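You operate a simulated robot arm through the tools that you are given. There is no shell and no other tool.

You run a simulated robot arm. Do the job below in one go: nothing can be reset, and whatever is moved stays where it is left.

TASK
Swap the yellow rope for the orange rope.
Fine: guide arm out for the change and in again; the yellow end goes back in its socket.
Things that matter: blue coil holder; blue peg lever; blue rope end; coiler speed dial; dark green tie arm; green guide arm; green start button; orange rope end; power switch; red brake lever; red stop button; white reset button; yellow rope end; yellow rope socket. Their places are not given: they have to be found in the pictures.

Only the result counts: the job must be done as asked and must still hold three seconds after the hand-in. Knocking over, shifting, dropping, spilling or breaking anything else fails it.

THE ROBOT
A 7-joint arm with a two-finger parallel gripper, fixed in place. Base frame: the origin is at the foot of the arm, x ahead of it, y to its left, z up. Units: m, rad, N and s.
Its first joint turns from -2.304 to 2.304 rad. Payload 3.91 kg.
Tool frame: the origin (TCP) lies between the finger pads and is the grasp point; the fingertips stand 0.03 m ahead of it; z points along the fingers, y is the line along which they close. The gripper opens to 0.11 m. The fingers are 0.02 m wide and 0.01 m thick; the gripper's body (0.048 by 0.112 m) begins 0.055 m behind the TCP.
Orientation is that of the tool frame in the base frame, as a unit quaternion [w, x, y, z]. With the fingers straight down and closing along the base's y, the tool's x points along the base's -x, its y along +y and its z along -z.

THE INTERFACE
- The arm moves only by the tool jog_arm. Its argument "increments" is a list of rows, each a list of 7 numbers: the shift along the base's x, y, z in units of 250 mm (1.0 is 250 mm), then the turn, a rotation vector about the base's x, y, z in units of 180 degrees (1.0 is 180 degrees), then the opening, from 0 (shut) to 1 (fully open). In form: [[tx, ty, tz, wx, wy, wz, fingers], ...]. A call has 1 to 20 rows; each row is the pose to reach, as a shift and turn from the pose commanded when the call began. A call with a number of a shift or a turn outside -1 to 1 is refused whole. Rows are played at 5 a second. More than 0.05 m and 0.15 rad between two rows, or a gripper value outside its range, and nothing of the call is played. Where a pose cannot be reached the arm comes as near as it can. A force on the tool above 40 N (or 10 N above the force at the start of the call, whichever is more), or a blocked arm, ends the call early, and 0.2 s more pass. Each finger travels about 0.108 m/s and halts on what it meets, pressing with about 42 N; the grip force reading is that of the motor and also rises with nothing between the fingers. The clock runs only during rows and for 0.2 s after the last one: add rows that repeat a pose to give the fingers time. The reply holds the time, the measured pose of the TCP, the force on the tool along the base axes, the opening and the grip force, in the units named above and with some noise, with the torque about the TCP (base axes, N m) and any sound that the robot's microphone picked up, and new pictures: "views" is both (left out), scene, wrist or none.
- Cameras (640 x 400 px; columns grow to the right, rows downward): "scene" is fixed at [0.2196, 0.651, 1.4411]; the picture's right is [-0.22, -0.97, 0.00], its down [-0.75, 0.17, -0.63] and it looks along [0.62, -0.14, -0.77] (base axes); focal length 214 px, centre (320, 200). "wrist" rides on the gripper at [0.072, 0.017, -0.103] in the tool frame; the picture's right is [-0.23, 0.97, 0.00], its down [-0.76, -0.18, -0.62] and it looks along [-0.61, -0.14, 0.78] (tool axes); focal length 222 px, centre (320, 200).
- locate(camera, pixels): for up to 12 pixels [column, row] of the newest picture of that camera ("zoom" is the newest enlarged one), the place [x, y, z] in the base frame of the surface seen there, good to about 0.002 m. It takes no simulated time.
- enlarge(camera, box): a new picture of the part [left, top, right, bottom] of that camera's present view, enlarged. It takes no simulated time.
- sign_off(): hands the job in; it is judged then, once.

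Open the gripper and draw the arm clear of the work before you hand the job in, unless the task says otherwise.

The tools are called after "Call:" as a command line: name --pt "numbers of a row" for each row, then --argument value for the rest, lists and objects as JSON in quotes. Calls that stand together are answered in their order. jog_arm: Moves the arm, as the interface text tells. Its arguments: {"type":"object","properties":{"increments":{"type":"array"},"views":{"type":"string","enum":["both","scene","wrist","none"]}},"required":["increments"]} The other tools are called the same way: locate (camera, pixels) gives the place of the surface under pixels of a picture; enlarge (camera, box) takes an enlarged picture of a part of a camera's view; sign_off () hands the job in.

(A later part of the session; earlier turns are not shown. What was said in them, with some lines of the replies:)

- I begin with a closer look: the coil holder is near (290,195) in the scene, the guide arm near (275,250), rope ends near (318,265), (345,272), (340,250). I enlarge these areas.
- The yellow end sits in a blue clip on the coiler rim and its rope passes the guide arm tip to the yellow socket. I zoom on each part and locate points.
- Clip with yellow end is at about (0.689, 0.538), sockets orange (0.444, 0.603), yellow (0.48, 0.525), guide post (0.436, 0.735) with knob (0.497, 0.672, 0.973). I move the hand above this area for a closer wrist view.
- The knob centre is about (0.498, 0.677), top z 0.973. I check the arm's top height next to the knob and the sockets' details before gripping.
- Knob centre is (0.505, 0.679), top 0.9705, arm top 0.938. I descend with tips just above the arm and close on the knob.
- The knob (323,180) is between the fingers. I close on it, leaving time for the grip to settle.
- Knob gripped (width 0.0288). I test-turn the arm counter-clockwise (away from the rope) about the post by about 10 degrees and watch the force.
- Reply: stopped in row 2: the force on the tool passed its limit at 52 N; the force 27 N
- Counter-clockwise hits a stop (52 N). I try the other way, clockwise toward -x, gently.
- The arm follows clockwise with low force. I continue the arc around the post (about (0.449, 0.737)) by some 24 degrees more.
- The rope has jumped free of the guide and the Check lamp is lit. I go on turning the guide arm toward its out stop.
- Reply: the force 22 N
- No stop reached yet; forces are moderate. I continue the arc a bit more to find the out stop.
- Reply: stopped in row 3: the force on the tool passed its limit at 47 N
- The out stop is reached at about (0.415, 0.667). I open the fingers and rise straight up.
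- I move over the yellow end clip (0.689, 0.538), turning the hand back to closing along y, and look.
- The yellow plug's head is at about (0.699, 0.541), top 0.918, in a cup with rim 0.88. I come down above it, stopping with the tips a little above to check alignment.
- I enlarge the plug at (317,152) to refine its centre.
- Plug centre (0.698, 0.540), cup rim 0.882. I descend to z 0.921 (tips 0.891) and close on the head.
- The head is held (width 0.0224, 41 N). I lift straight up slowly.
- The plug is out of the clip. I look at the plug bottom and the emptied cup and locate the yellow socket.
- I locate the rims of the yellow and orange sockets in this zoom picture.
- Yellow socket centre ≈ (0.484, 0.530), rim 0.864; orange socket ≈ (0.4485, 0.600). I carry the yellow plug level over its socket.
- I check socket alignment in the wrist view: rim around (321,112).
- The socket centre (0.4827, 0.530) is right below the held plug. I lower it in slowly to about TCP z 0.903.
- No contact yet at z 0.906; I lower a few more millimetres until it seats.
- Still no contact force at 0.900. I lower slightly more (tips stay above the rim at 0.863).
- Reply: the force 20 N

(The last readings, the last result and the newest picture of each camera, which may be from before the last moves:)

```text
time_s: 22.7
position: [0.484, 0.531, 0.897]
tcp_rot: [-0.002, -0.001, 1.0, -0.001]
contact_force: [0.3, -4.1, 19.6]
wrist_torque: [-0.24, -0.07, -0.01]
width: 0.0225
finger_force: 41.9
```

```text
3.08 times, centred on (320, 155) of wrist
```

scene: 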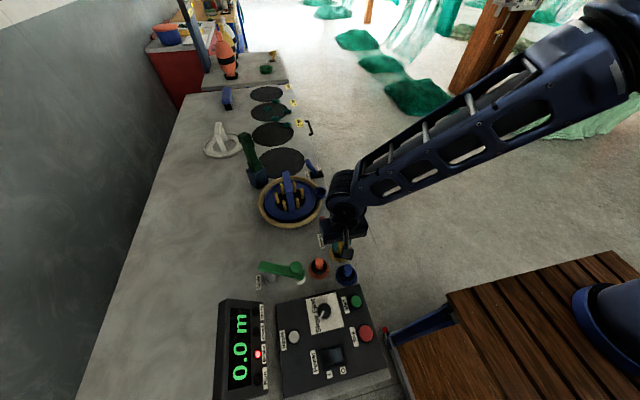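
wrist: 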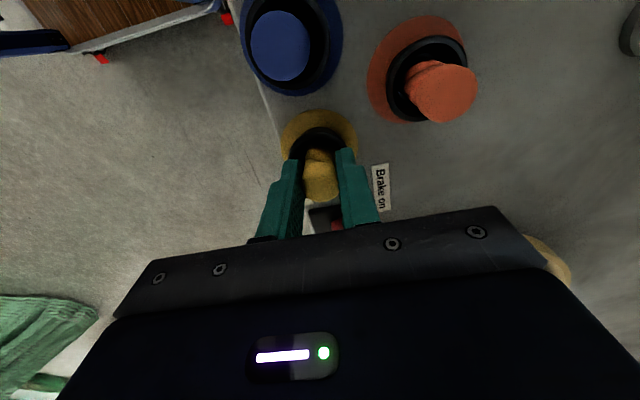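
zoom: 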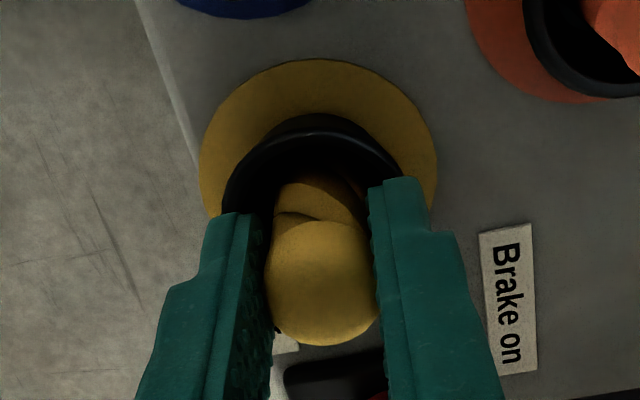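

Contact of about 20 N: the plug has seated. I release and rise straight up.

Call:
jog_arm --pt "0 0 0.004 0 0 0 0.1" --pt "0 0 0.004 0 0 0 0.35" --pt "0 0 0.004 0 0 0 0.45" --pt "0 0 0.08 0 0 0 0.45" --pt "0 0 0.2 0 0 0 0.45" --pt "0 0 0.36 0 0 0 0.45" --pt "0 0 0.36 0 0 0 0.45"

Call:
enlarge --camera "wrist" --box '[250, 0, 450, 160]'

Call:
enlarge --camera "scene" --box '[250, 225, 370, 300]'

```text
time_s: 24.3
position: [0.4812, 0.5316, 0.9861]
tcp_rot: [-0.001, 0.0, 1.0, -0.001]
contact_force: [0.5, -0.3, -0.1]
wrist_torque: [-0.02, 0.01, 0.04]
width: 0.0494
finger_force: 0.0
```

scene: 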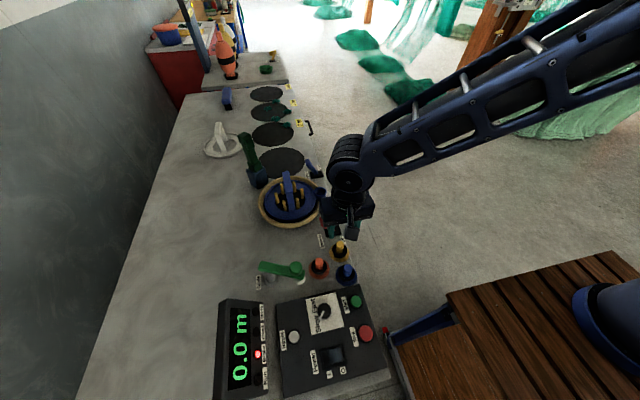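
wrist: 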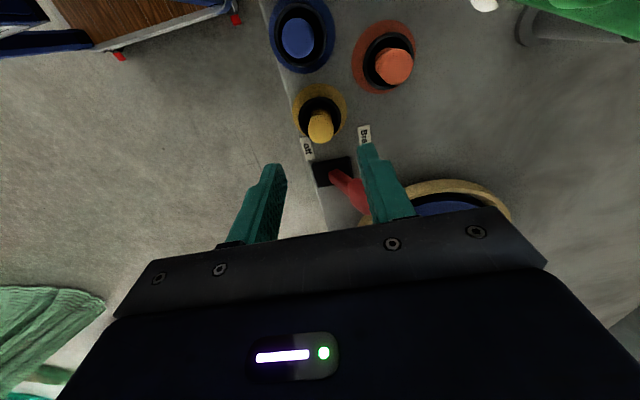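

```text
2.50 times, centred on (350, 80) of wrist
```

zoom: 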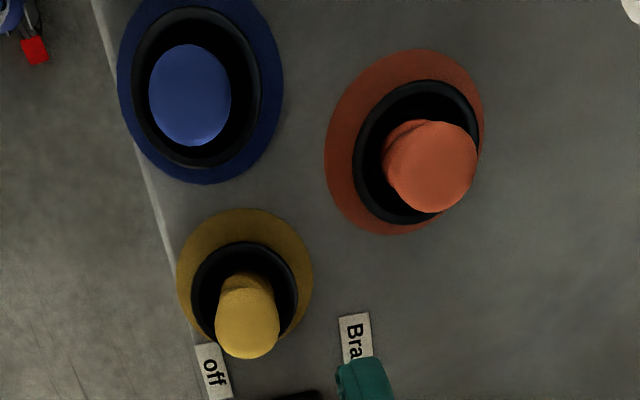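

```text
5.33 times, centred on (310, 262) of scene
```

zoom: 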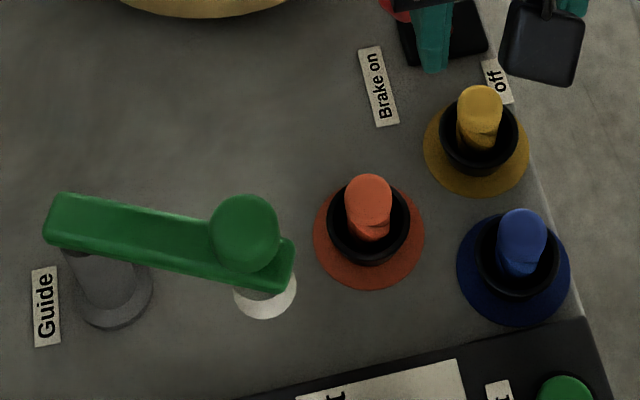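

Yellow now stands in its socket like the others. I locate the orange plug (394,67) precisely.

Call:
locate --camera "wrist" --pixels '[[320, 128], [394, 67], [385, 67], [404, 67], [396, 58], [394, 78], [367, 75], [418, 62], [298, 40]]'

Call:
locate --camera "zoom" --pixels '[[368, 182], [350, 190], [388, 190], [368, 200], [478, 95], [522, 218], [245, 215], [285, 270], [265, 300], [330, 230], [408, 225], [365, 260]]'

```text
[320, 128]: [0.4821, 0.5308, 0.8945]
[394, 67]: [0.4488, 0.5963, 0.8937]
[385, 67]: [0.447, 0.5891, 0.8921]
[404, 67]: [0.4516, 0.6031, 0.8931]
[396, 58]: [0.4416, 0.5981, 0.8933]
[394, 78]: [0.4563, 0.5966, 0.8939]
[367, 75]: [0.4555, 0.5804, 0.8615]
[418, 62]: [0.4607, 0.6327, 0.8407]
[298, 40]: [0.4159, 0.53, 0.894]
```

```text
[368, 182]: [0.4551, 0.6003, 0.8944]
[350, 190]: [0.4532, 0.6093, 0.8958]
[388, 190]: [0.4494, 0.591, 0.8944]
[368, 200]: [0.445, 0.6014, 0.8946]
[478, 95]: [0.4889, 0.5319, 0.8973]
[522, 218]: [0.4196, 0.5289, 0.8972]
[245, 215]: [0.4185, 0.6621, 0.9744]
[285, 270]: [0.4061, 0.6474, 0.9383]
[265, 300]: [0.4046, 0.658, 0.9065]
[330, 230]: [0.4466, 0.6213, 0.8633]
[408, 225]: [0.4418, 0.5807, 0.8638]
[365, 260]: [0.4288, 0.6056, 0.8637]
```

Orange plug centre is ≈ (0.4495, 0.5985), top 0.894. The guide knob at (0.4185, 0.662) top 0.974 could meet the hand body, so I check the height of the camera box on the hand in the scene view.

Call:
enlarge --camera "scene" --box '[315, 180, 385, 250]'

Call:
locate --camera "scene" --pixels '[[353, 230], [353, 223], [353, 236], [346, 229], [358, 230], [340, 213], [365, 213]]'

```text
5.71 times, centred on (350, 215) of scene
```

zoom: 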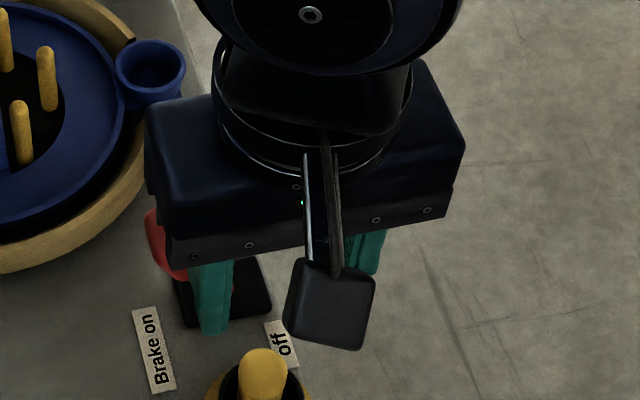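

```text
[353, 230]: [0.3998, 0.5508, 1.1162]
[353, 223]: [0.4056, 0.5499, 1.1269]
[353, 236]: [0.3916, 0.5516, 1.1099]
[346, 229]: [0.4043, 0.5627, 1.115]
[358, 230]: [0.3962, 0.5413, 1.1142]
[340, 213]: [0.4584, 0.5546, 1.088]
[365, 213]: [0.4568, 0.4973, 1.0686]
```

The camera box sits ~0.1 m above the TCP, so it clears the knob. I move above the orange plug with a -20° yaw to keep the hand body off the knob.

Call:
jog_arm --pt "-0.03 0.07 0 0 0 -0.03 0.45" --pt "-0.07 0.14 0 0 0 -0.06 0.45" --pt "-0.1 0.21 0 0 0 -0.09 0.45" --pt "-0.132 0.271 0 0 0 -0.111 0.45" --pt "-0.132 0.271 0 0 0 -0.111 0.45" --pt "-0.132 0.271 0 0 0 -0.111 0.45"

Call:
enlarge --camera "wrist" --box '[250, 80, 410, 240]'

```text
time_s: 25.7
position: [0.4492, 0.599, 0.9864]
tcp_rot: [-0.001, 0.173, 0.985, 0.001]
contact_force: [0.5, 0.2, -0.2]
wrist_torque: [0.0, 0.0, 0.0]
width: 0.0494
finger_force: 0.1
```

scene: 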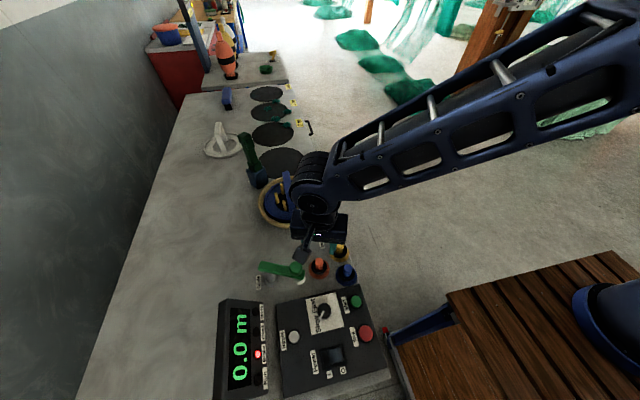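
wrist: 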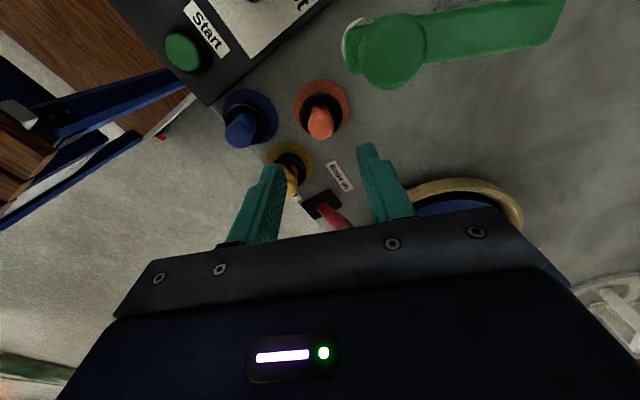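

```text
2.50 times, centred on (330, 160) of wrist
```

zoom: 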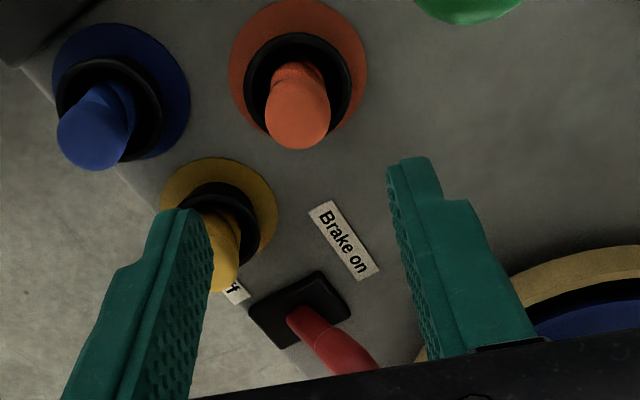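

I verify the orange plug's top centre in this view before descending.

Call:
locate --camera "zoom" --pixels '[[298, 115], [270, 112], [325, 112], [298, 85], [298, 143], [298, 75], [450, 8]]'

```text
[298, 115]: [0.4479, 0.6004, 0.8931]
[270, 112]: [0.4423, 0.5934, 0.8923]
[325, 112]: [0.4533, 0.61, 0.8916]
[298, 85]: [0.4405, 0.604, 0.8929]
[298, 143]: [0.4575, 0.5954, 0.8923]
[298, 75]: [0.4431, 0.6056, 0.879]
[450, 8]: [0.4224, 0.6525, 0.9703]
```

Centre (0.4484, 0.6005). I descend to TCP z ≈ 0.901 and close.

Call:
jog_arm --pt "-0.003 0.006 -0.12 0 0 0 0.45" --pt "-0.003 0.006 -0.23 0 0 0 0.45" --pt "-0.003 0.006 -0.3 0 0 0 0.45" --pt "-0.003 0.006 -0.34 0 0 0 0.45" --pt "-0.003 0.006 -0.34 0 0 0 0.45" --pt "-0.003 0.006 -0.34 0 0 0 0.25" --pt "-0.003 0.006 -0.34 0 0 0 0.1" --pt "-0.003 0.006 -0.34 0 0 0 0.0" --pt "-0.003 0.006 -0.34 0 0 0 0.0"

```text
time_s: 27.7
position: [0.4484, 0.5984, 0.9002]
tcp_rot: [0.0, 0.173, 0.985, 0.0]
contact_force: [0.6, -0.3, 0.8]
wrist_torque: [0.04, 0.01, 0.03]
width: 0.0217
finger_force: 42.1
```

scene: 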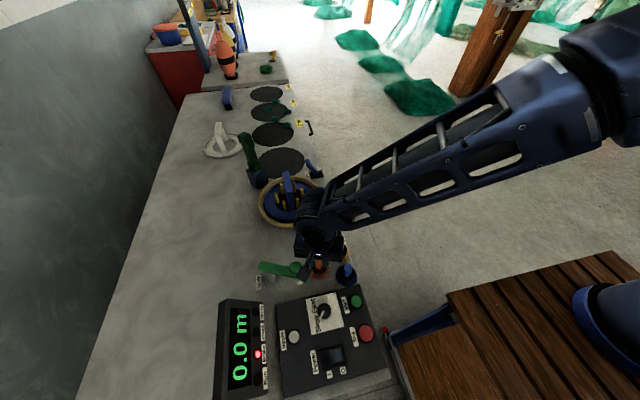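
wrist: 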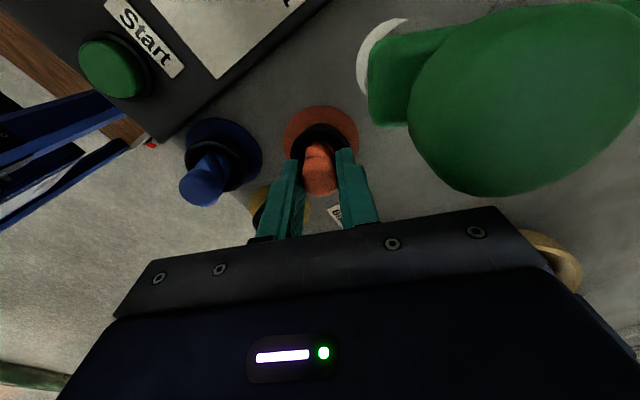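

The orange head is gripped (width 0.0217). I lift it slowly straight up.

Call:
jog_arm --pt "0 0 0.03 0 0 0 0" --pt "0 0 0.06 0 0 0 0" --pt "0 0 0.1 0 0 0 0" --pt "0 0 0.16 0 0 0 0" --pt "0 0 0.24 0 0 0 0" --pt "0 0 0.34 0 0 0 0" --pt "0 0 0.42 0 0 0 0" --pt "0 0 0.42 0 0 0 0"

Call:
enlarge --camera "wrist" --box '[250, 60, 410, 220]'

```text
time_s: 29.5
position: [0.4492, 0.6008, 1.0062]
tcp_rot: [-0.001, 0.172, 0.985, 0.001]
contact_force: [0.5, 0.3, -0.5]
wrist_torque: [-0.04, -0.01, 0.02]
width: 0.0219
finger_force: 41.9
```

scene: 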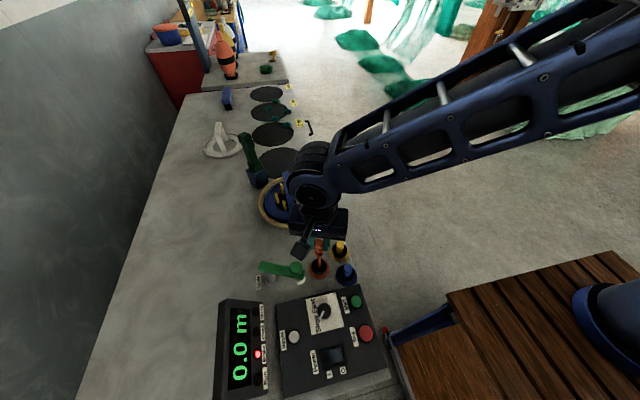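
wrist: 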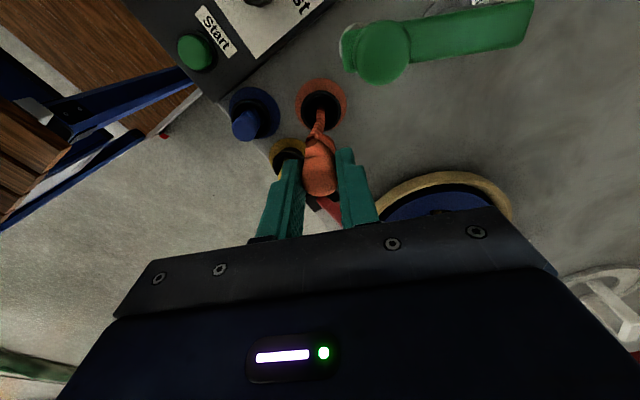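

```text
2.50 times, centred on (330, 140) of wrist
```

zoom: 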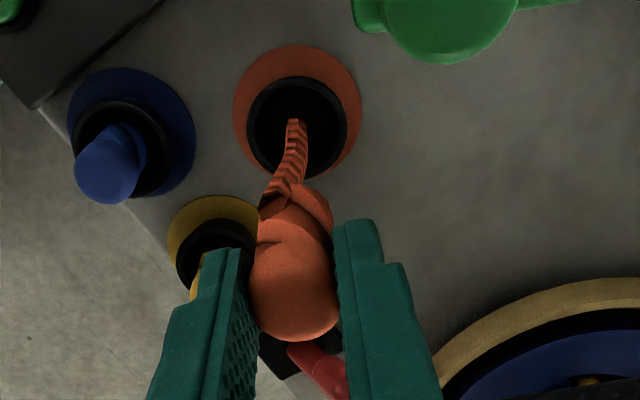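

Orange is out, rope paying out. I carry it level to above the clip (0.698, 0.540), keeping the same yaw.

Call:
jog_arm --pt "0.1 -0.03 0 0 0 0 0" --pt "0.24 -0.06 0 0 0 0 0" --pt "0.39 -0.1 0 0 0 0 0" --pt "0.54 -0.13 0 0 0 0 0" --pt "0.69 -0.17 0 0 0 0 0" --pt "0.84 -0.2 0 0 0 0 0" --pt "0.94 -0.23 0 0 0 0 0" --pt "0.992 -0.238 0 0 0 0 0" --pt "0.992 -0.238 0 0 0 0 0"

Call:
enlarge --camera "wrist" --box '[260, 70, 380, 220]'

Call:
enlarge --camera "scene" --box '[280, 140, 360, 220]'

```text
time_s: 31.5
position: [0.6973, 0.5401, 1.0059]
tcp_rot: [-0.001, 0.173, 0.985, 0.0]
contact_force: [0.4, 0.1, 0.6]
wrist_torque: [0.03, 0.01, -0.01]
width: 0.0219
finger_force: 42.7
```

scene: 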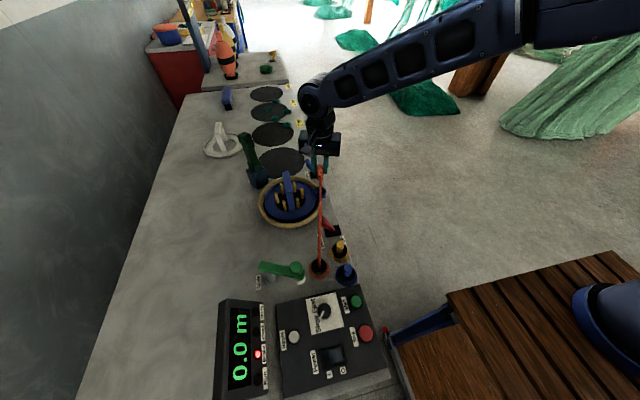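
wrist: 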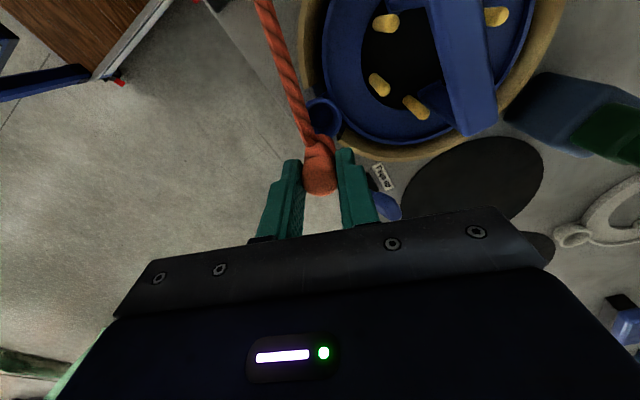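

```text
2.67 times, centred on (320, 145) of wrist
```

zoom: 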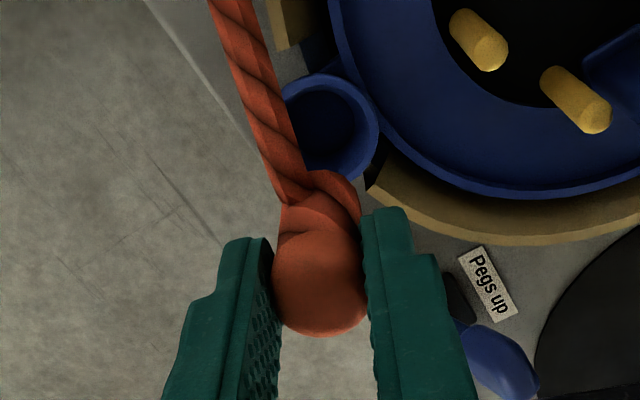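

```text
5.00 times, centred on (320, 180) of scene
```

zoom: 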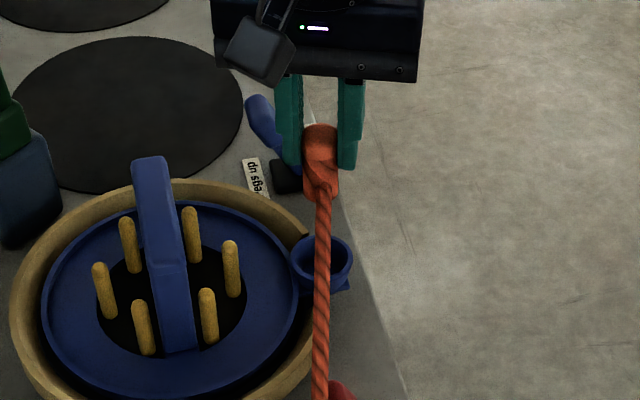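

I check the clip cup's position in the scene zoom (rim near (290..352, 262)).

Call:
locate --camera "zoom" --pixels '[[292, 260], [351, 262], [338, 237], [305, 240], [340, 285], [303, 283], [345, 270], [296, 274]]'

Call:
locate --camera "wrist" --pixels '[[307, 110], [324, 100], [337, 112], [341, 123], [335, 135], [318, 100]]'

```text
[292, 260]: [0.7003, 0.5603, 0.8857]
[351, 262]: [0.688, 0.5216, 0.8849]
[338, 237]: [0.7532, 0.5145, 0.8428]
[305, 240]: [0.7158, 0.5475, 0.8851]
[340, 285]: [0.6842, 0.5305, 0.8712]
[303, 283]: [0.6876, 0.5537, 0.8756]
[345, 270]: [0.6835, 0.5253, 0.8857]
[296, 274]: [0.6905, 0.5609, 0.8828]
```

```text
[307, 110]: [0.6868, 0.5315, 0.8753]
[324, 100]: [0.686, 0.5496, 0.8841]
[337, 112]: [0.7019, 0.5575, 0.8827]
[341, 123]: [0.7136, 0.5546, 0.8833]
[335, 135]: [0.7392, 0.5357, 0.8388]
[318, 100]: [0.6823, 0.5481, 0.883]
```

Cup centre ≈ (0.6985, 0.5405), directly below. I lower the orange plug slowly toward TCP z ≈ 0.927.

Call:
jog_arm --pt "0.003 0 -0.08 0 0 0 0" --pt "0.003 0 -0.15 0 0 0 0" --pt "0.003 0 -0.2 0 0 0 0" --pt "0.003 0 -0.24 0 0 0 0" --pt "0.003 0 -0.28 0 0 0 0" --pt "0.003 0 -0.3 0 0 0 0" --pt "0.003 0 -0.316 0 0 0 0" --pt "0.003 0 -0.316 0 0 0 0"

Call:
enlarge --camera "wrist" --box '[260, 90, 380, 220]'

```text
time_s: 33.3
position: [0.697, 0.5403, 0.9267]
tcp_rot: [-0.001, 0.173, 0.985, 0.0]
contact_force: [0.2, 0.6, -0.5]
wrist_torque: [0.01, -0.04, 0.03]
width: 0.022
finger_force: 42.6
```

scene: 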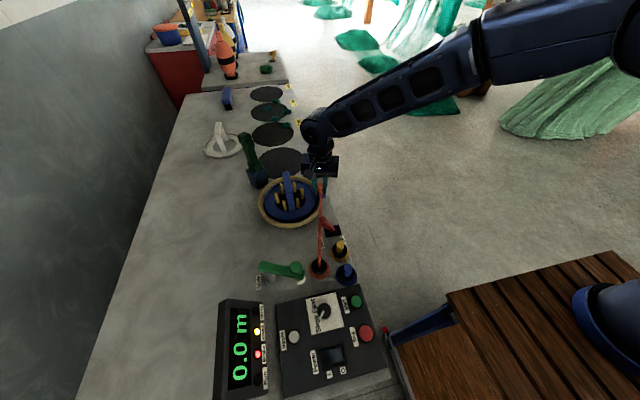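
wrist: 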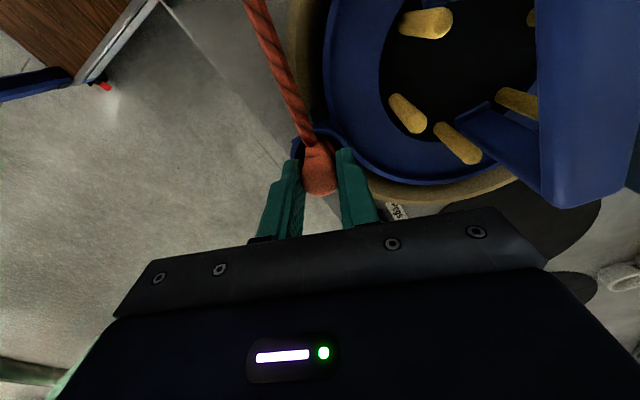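

```text
3.08 times, centred on (320, 155) of wrist
```

zoom: 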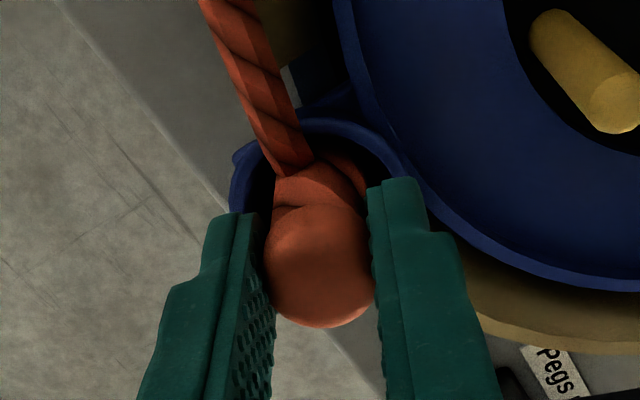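

The Check lamp is lit again, so the clip senses a rope. I lower the last millimetres until it seats.

Call:
jog_arm --pt "0 0 -0.008 0 0 0 0" --pt "0 0 -0.014 0 0 0 0" --pt "0 0 -0.02 0 0 0 0" --pt "0 0 -0.02 0 0 0 0" --views "none"

```text
time_s: 34.3
position: [0.6972, 0.5398, 0.9233]
tcp_rot: [0.0, 0.172, 0.985, 0.001]
contact_force: [-0.2, -3.5, 31.5]
wrist_torque: [-0.13, 0.02, 0.02]
width: 0.0216
finger_force: 41.6
```

The 31 N upward force shows the plug is seated. I ease up a bit, open, and rise.

Call:
jog_arm --pt "0 0 0.006 0 0 0 0.05" --pt "0 0 0.006 0 0 0 0.3" --pt "0 0 0.006 0 0 0 0.45" --pt "0 0 0.006 0 0 0 0.45" --pt "0 0 0.08 0 0 0 0.45" --pt "0 0 0.2 0 0 0 0.45" --pt "0 0 0.36 0 0 0 0.45" --pt "0 0 0.48 0 0 0 0.45" --pt "0 0 0.48 0 0 0 0.45"

Call:
enlarge --camera "wrist" --box '[260, 50, 400, 190]'

Call:
enlarge --camera "scene" --box '[240, 160, 380, 300]'

```text
time_s: 36.3
position: [0.698, 0.5402, 1.0432]
tcp_rot: [-0.001, 0.172, 0.985, -0.002]
contact_force: [-0.4, 0.3, 0.7]
wrist_torque: [-0.01, -0.01, 0.03]
width: 0.0498
finger_force: 0.1
```

scene: 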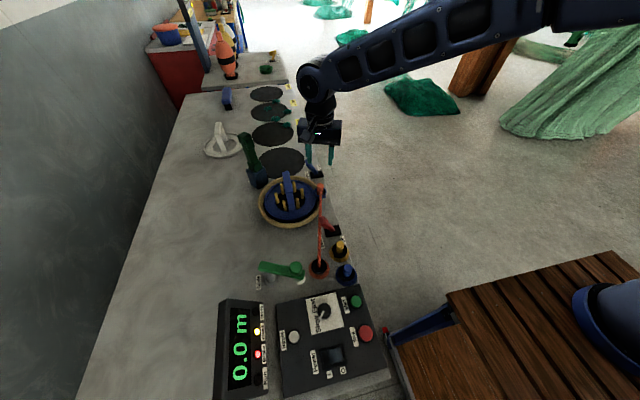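
wrist: 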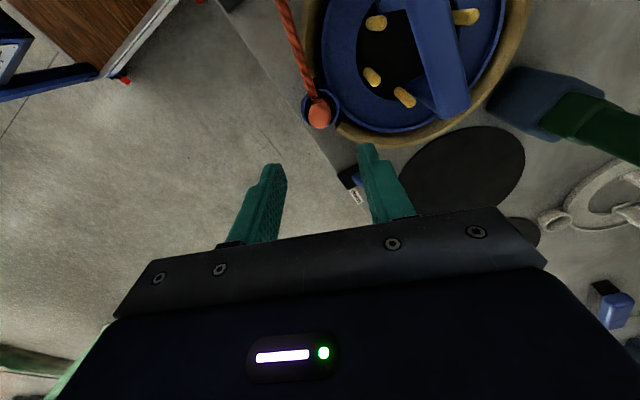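

```text
2.86 times, centred on (330, 120) of wrist
```

zoom: 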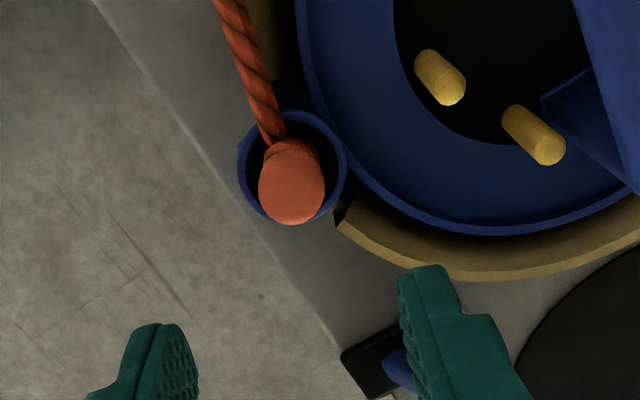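

```text
2.86 times, centred on (310, 230) of scene
```

zoom: 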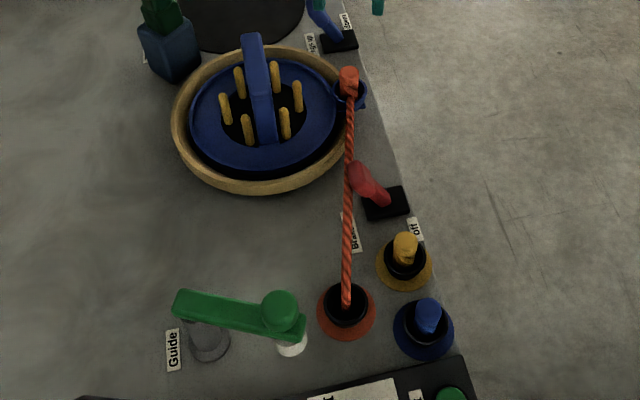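

Orange is in the clip and yellow in its socket. I locate the guide knob (zoom (280,305)) and start moving there.

Call:
locate --camera "zoom" --pixels '[[280, 300], [266, 302], [294, 302], [280, 312], [404, 240], [345, 300], [349, 75]]'

Call:
jog_arm --pt "-0.12 0.05 0.04 0 0 -0.03 0.5" --pt "-0.27 0.12 0.08 0 0 -0.06 0.55" --pt "-0.42 0.19 0.08 0 0 -0.1 0.55" --pt "-0.57 0.26 0.08 0 0 -0.14 0.55" --pt "-0.72 0.33 0.08 0 0 -0.18 0.55" --pt "-0.87 0.4 0.08 0 0 -0.22 0.55" --pt "-0.98 0.45 0.08 0 0 -0.25 0.55" --pt "-0.98 0.49 0.08 0 0 -0.28 0.55" --pt "-0.98 0.49 0.08 0 0 -0.28 0.55"

```text
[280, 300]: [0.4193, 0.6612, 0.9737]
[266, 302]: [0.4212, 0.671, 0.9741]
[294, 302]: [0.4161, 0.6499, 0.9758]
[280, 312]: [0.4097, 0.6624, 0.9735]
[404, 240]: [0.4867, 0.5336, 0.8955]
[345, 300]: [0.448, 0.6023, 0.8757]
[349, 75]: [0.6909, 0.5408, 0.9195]
```

```text
time_s: 38.3
position: [0.4522, 0.6633, 1.0629]
tcp_rot: [-0.001, 0.577, 0.817, 0.0]
contact_force: [-0.1, 0.2, -0.1]
wrist_torque: [-0.02, 0.03, 0.05]
width: 0.0603
finger_force: 0.2
```

scene: 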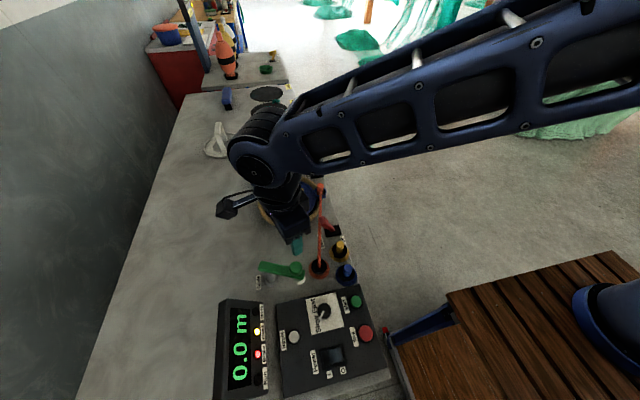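
wrist: 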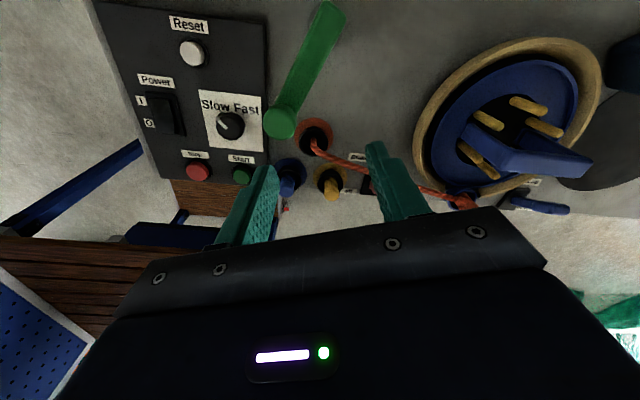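

I refine the knob centre from the wrist view at (281,120).

Call:
locate --camera "wrist" --pixels '[[281, 122], [270, 122], [292, 122], [281, 112], [281, 133]]'

Call:
enlarge --camera "wrist" --box '[240, 60, 380, 200]'

```text
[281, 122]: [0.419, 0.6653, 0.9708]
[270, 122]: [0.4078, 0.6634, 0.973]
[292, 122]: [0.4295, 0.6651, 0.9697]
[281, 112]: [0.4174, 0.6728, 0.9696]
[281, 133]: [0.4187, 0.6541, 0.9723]
```

```text
2.86 times, centred on (310, 130) of wrist
```

zoom: 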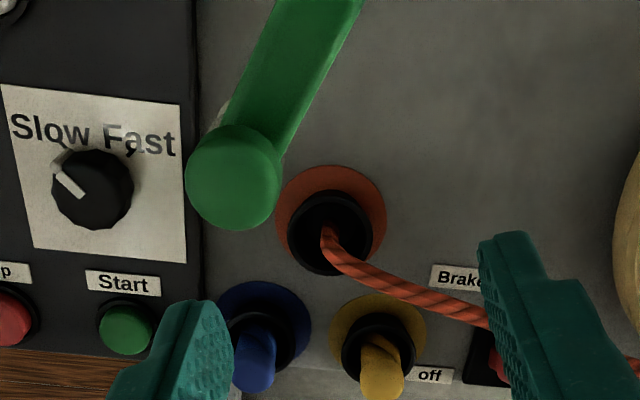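

Knob centre ≈ (0.418, 0.664). I go over it, descend to z 0.976 and close.

Call:
jog_arm --pt "-0.07 0.002 0 0 0 0 0.55" --pt "-0.137 0.003 0 0 0 0 0.55" --pt "-0.137 0.003 -0.14 0 0 0 0.55" --pt "-0.137 0.003 -0.27 0 0 0 0.55" --pt "-0.137 0.003 -0.347 0 0 0 0.55" --pt "-0.137 0.003 -0.347 0 0 0 0.55" --pt "-0.137 0.003 -0.347 0 0 0 0.35" --pt "-0.137 0.003 -0.347 0 0 0 0.15" --pt "-0.137 0.003 -0.347 0 0 0 0.15"

```text
time_s: 40.3
position: [0.4175, 0.6642, 0.9753]
tcp_rot: [-0.001, 0.575, 0.818, 0.001]
contact_force: [-11.3, -16.3, 1.5]
wrist_torque: [-0.44, 0.22, 0.18]
width: 0.0289
finger_force: 45.2
```

scene: 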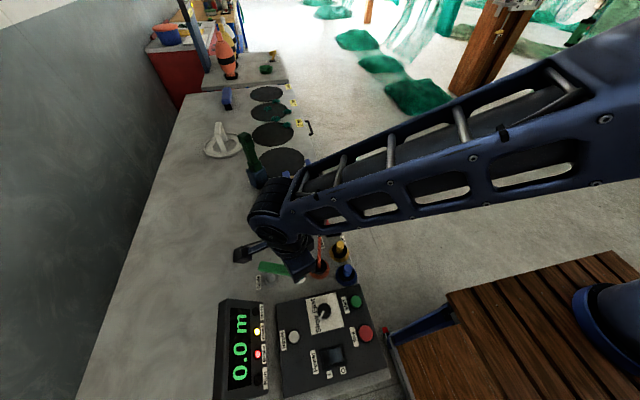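
wrist: 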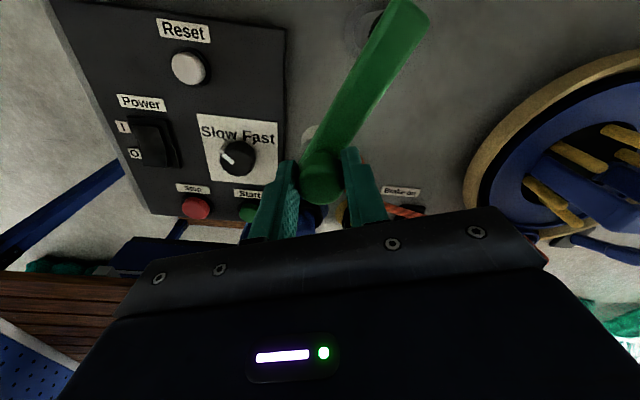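

Gripped on the knob. I swing it back counter-clockwise along the fitted arc (pivot (0.449, 0.734), r 0.078), first half.

Call:
jog_arm --pt "0.0336 -0.0192 0 0 0 0.039 0.15" --pt "0.0708 -0.028 0 0 0 0.078 0.15" --pt "0.1088 -0.0324 0 0 0 0.117 0.15" --pt "0.1472 -0.032 0 0 0 0.156 0.15" --pt "0.1848 -0.0272 0 0 0 0.194 0.15"

```text
time_s: 41.5
position: [0.4643, 0.6576, 0.9759]
tcp_rot: [-0.002, 0.303, 0.953, 0.002]
contact_force: [0.2, 2.3, 8.2]
wrist_torque: [0.26, 0.37, -0.04]
width: 0.0285
finger_force: 44.9
```

scene: 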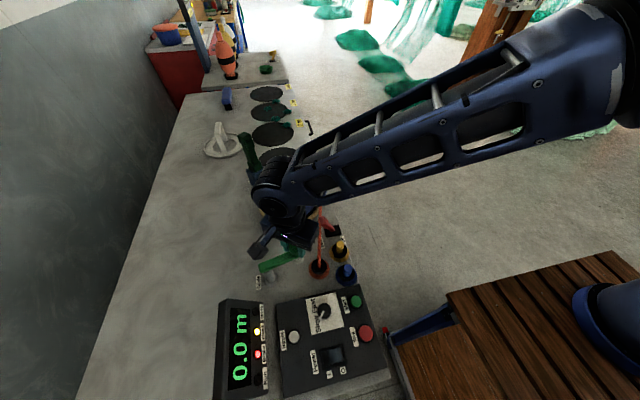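
wrist: 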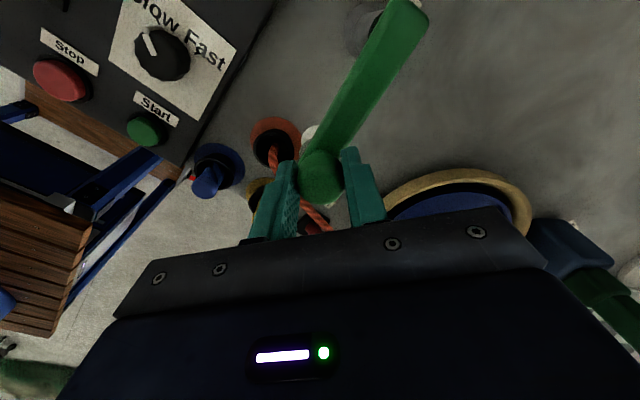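

Smooth, low force. I continue the second half to the in stop.

Call:
jog_arm --pt "0.0372 0.0096 0 0 0 0.039 0.15" --pt "0.0724 0.0236 0 0 0 0.078 0.15" --pt "0.106 0.042 0 0 0 0.117 0.15" --pt "0.1372 0.064 0 0 0 0.156 0.15" --pt "0.1576 0.082 0 0 0 0.184 0.15" --pt "0.1656 0.09 0 0 0 0.195 0.15" --pt "0.1656 0.09 0 0 0 0.195 0.15"

Call:
enlarge --camera "scene" --box '[200, 290, 300, 400]'

```text
time_s: 43.1
position: [0.5072, 0.6788, 0.9756]
tcp_rot: [-0.001, 0.001, 1.0, 0.0]
contact_force: [2.1, -1.4, 21.9]
wrist_torque: [-0.06, -0.14, 0.04]
width: 0.0289
finger_force: 44.9
```

scene: 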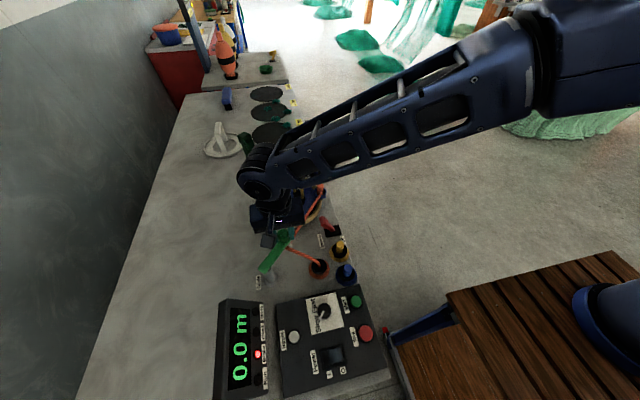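
wrist: 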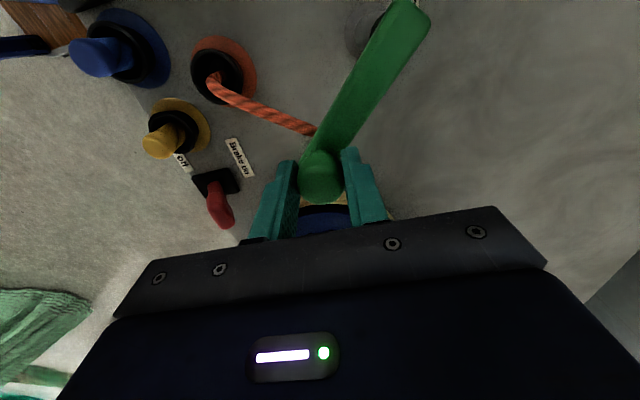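

```text
3.64 times, centred on (250, 345) of scene
```

zoom: 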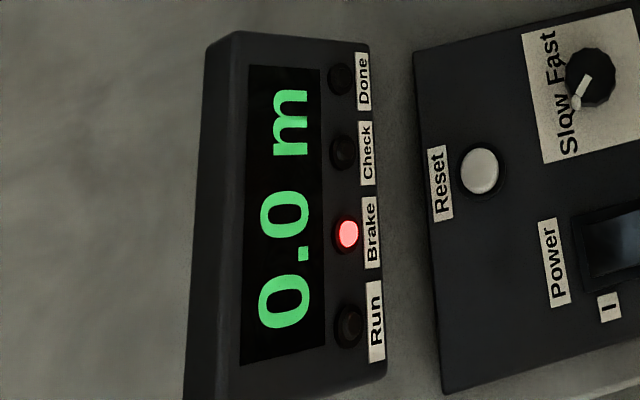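

The orange rope now runs round the guide and Check is off. I nudge slightly against the in stop to be sure, then release and rise.

Call:
jog_arm --pt "0.008 0.01 0.002 0 0 0 0.15" --pt "0.008 0.01 0.002 0 0 0 0.15" --views "none"

```text
time_s: 43.7
position: [0.508, 0.6816, 0.9754]
tcp_rot: [-0.002, 0.002, 1.0, -0.001]
contact_force: [-13.4, -30.3, 20.8]
wrist_torque: [-0.9, 0.47, 0.2]
width: 0.029
finger_force: 45.1
```

It is firmly on the in stop. I ease off, open, and rise clear.

Call:
jog_arm --pt "-0.004 -0.006 0 0 0 0 0.2" --pt "-0.006 -0.008 0 0 0 0 0.4" --pt "-0.006 -0.008 0 0 0 0 0.5" --pt "-0.006 -0.008 0 0 0 0 0.5" --pt "-0.006 -0.008 0.08 0 0 0 0.5" --pt "-0.006 -0.008 0.2 0 0 0 0.5" --pt "-0.006 -0.008 0.38 0 0 0 0.5" --pt "-0.006 -0.008 0.56 0 0 0 0.5" --pt "-0.006 -0.008 0.74 0 0 0 0.5" --pt "0.06 -0.15 0.85 0 0 0 0.5" --pt "0.15 -0.3 0.95 0 0 0 0.5" --pt "0.25 -0.46 0.98 0 0 0 0.5" --pt "0.35 -0.62 0.98 0 0 0 0.5" --pt "0.42 -0.8 0.98 0 0 0 0.5" --pt "0.45 -0.95 0.98 0 0 0 0.5"

Call:
enlarge --camera "scene" --box '[240, 160, 380, 300]'

Call:
enlarge --camera "scene" --box '[200, 270, 400, 400]'

```text
refused: row 11 steps farther than a row can; nothing moved
```

```text
2.86 times, centred on (310, 230) of scene
```

zoom: 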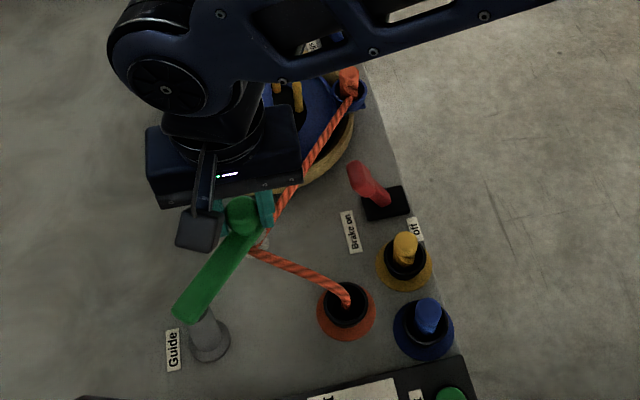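

```text
3.08 times, centred on (300, 335) of scene
```

zoom: 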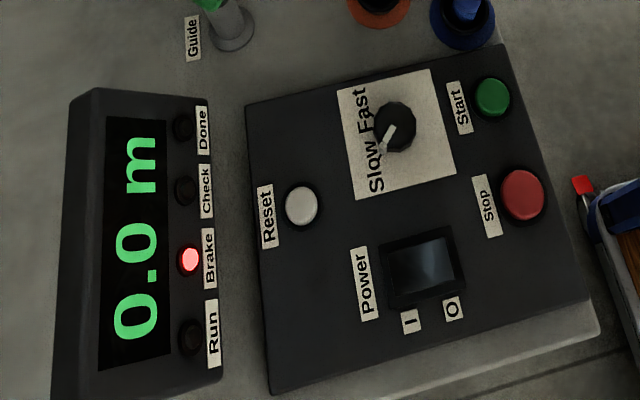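

One step was too long, so I repeat with smaller steps: ease off, open, rise, then draw away.

Call:
jog_arm --pt "-0.004 -0.006 0 0 0 0 0.2" --pt "-0.006 -0.008 0 0 0 0 0.4" --pt "-0.006 -0.008 0 0 0 0 0.5" --pt "-0.006 -0.008 0 0 0 0 0.5" --pt "-0.006 -0.008 0.08 0 0 0 0.5" --pt "-0.006 -0.008 0.2 0 0 0 0.5" --pt "-0.006 -0.008 0.36 0 0 0 0.5" --pt "-0.006 -0.008 0.52 0 0 0 0.5" --pt "-0.006 -0.008 0.68 0 0 0 0.5" --pt "0.03 -0.1 0.78 0 0 0 0.5" --pt "0.08 -0.23 0.86 0 0 0 0.5" --pt "0.13 -0.38 0.9 0 0 0 0.5" --pt "0.18 -0.54 0.92 0 0 0 0.5" --pt "0.22 -0.7 0.92 0 0 0 0.5" --pt "0.25 -0.86 0.92 0 0 0 0.5" --pt "0.26 -0.98 0.92 0 0 0 0.5" --pt "0.26 -0.98 0.92 0 0 0 0.5"

Call:
enlarge --camera "scene" --box '[240, 160, 380, 300]'

Call:
enlarge --camera "scene" --box '[200, 270, 400, 400]'

```text
time_s: 47.3
position: [0.5732, 0.4347, 1.2054]
tcp_rot: [-0.001, 0.003, 1.0, 0.0]
contact_force: [-0.7, 0.5, -1.4]
wrist_torque: [0.01, -0.01, 0.0]
width: 0.0547
finger_force: 0.0
```

scene: 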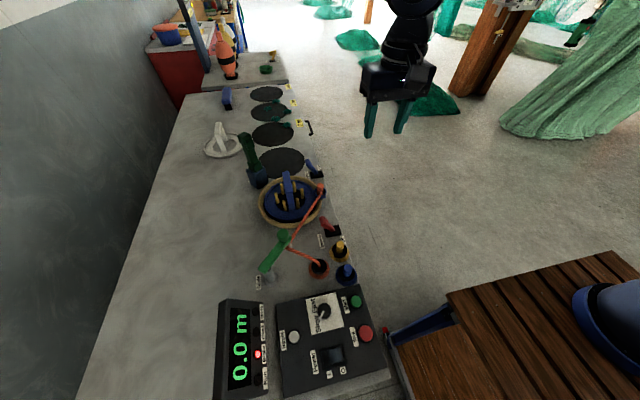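
wrist: 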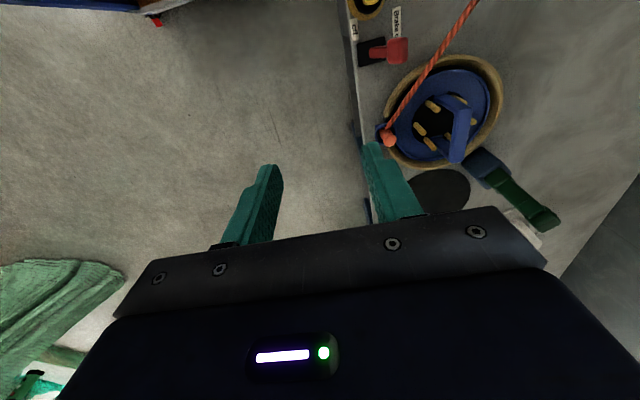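

```text
2.86 times, centred on (310, 230) of scene
```

zoom: 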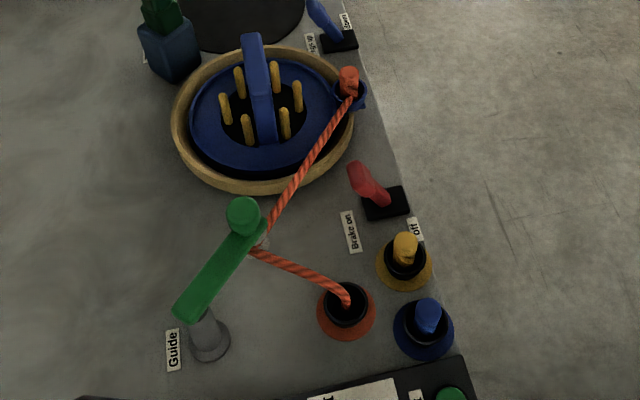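

```text
3.08 times, centred on (300, 335) of scene
```

zoom: 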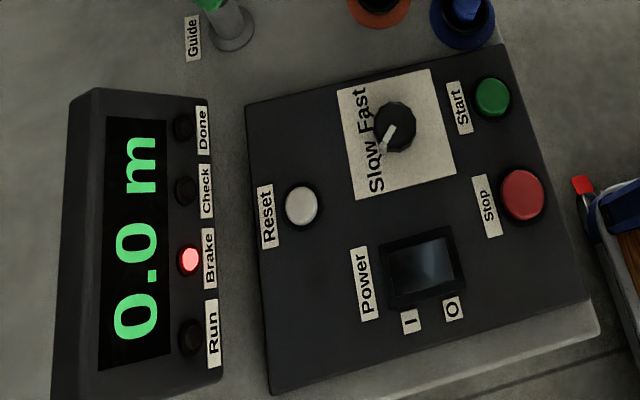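

The pictures show everything in place: the orange end is in the clip with its rope round the guide. The yellow end is in its socket, the guide arm is in, the panel is unchanged, and the open hand is clear. I hand it in.

Call:
sign_off

```text
The job is handed in.
```

The orange rope is now on the coiler in place of the yellow one, and I've handed the job in; I don't have the judging result.

- **Yellow end:** it is back in its socket, with its top at about the same height as the blue end's.
- **Orange end:** it sits in the blue clip on the coiler rim, and its rope runs around the guide.
- **Guide arm:** I swung it out to its stop for the change, then back in. I pressed it against the in stop before letting go.
- **Everything else:** the brake is still on and the panel looks the same as at the start. The Check lamp, which came on while a rope was clipped in with the guide out, is off again.

The gripper is open and the arm is drawn clear of the work.
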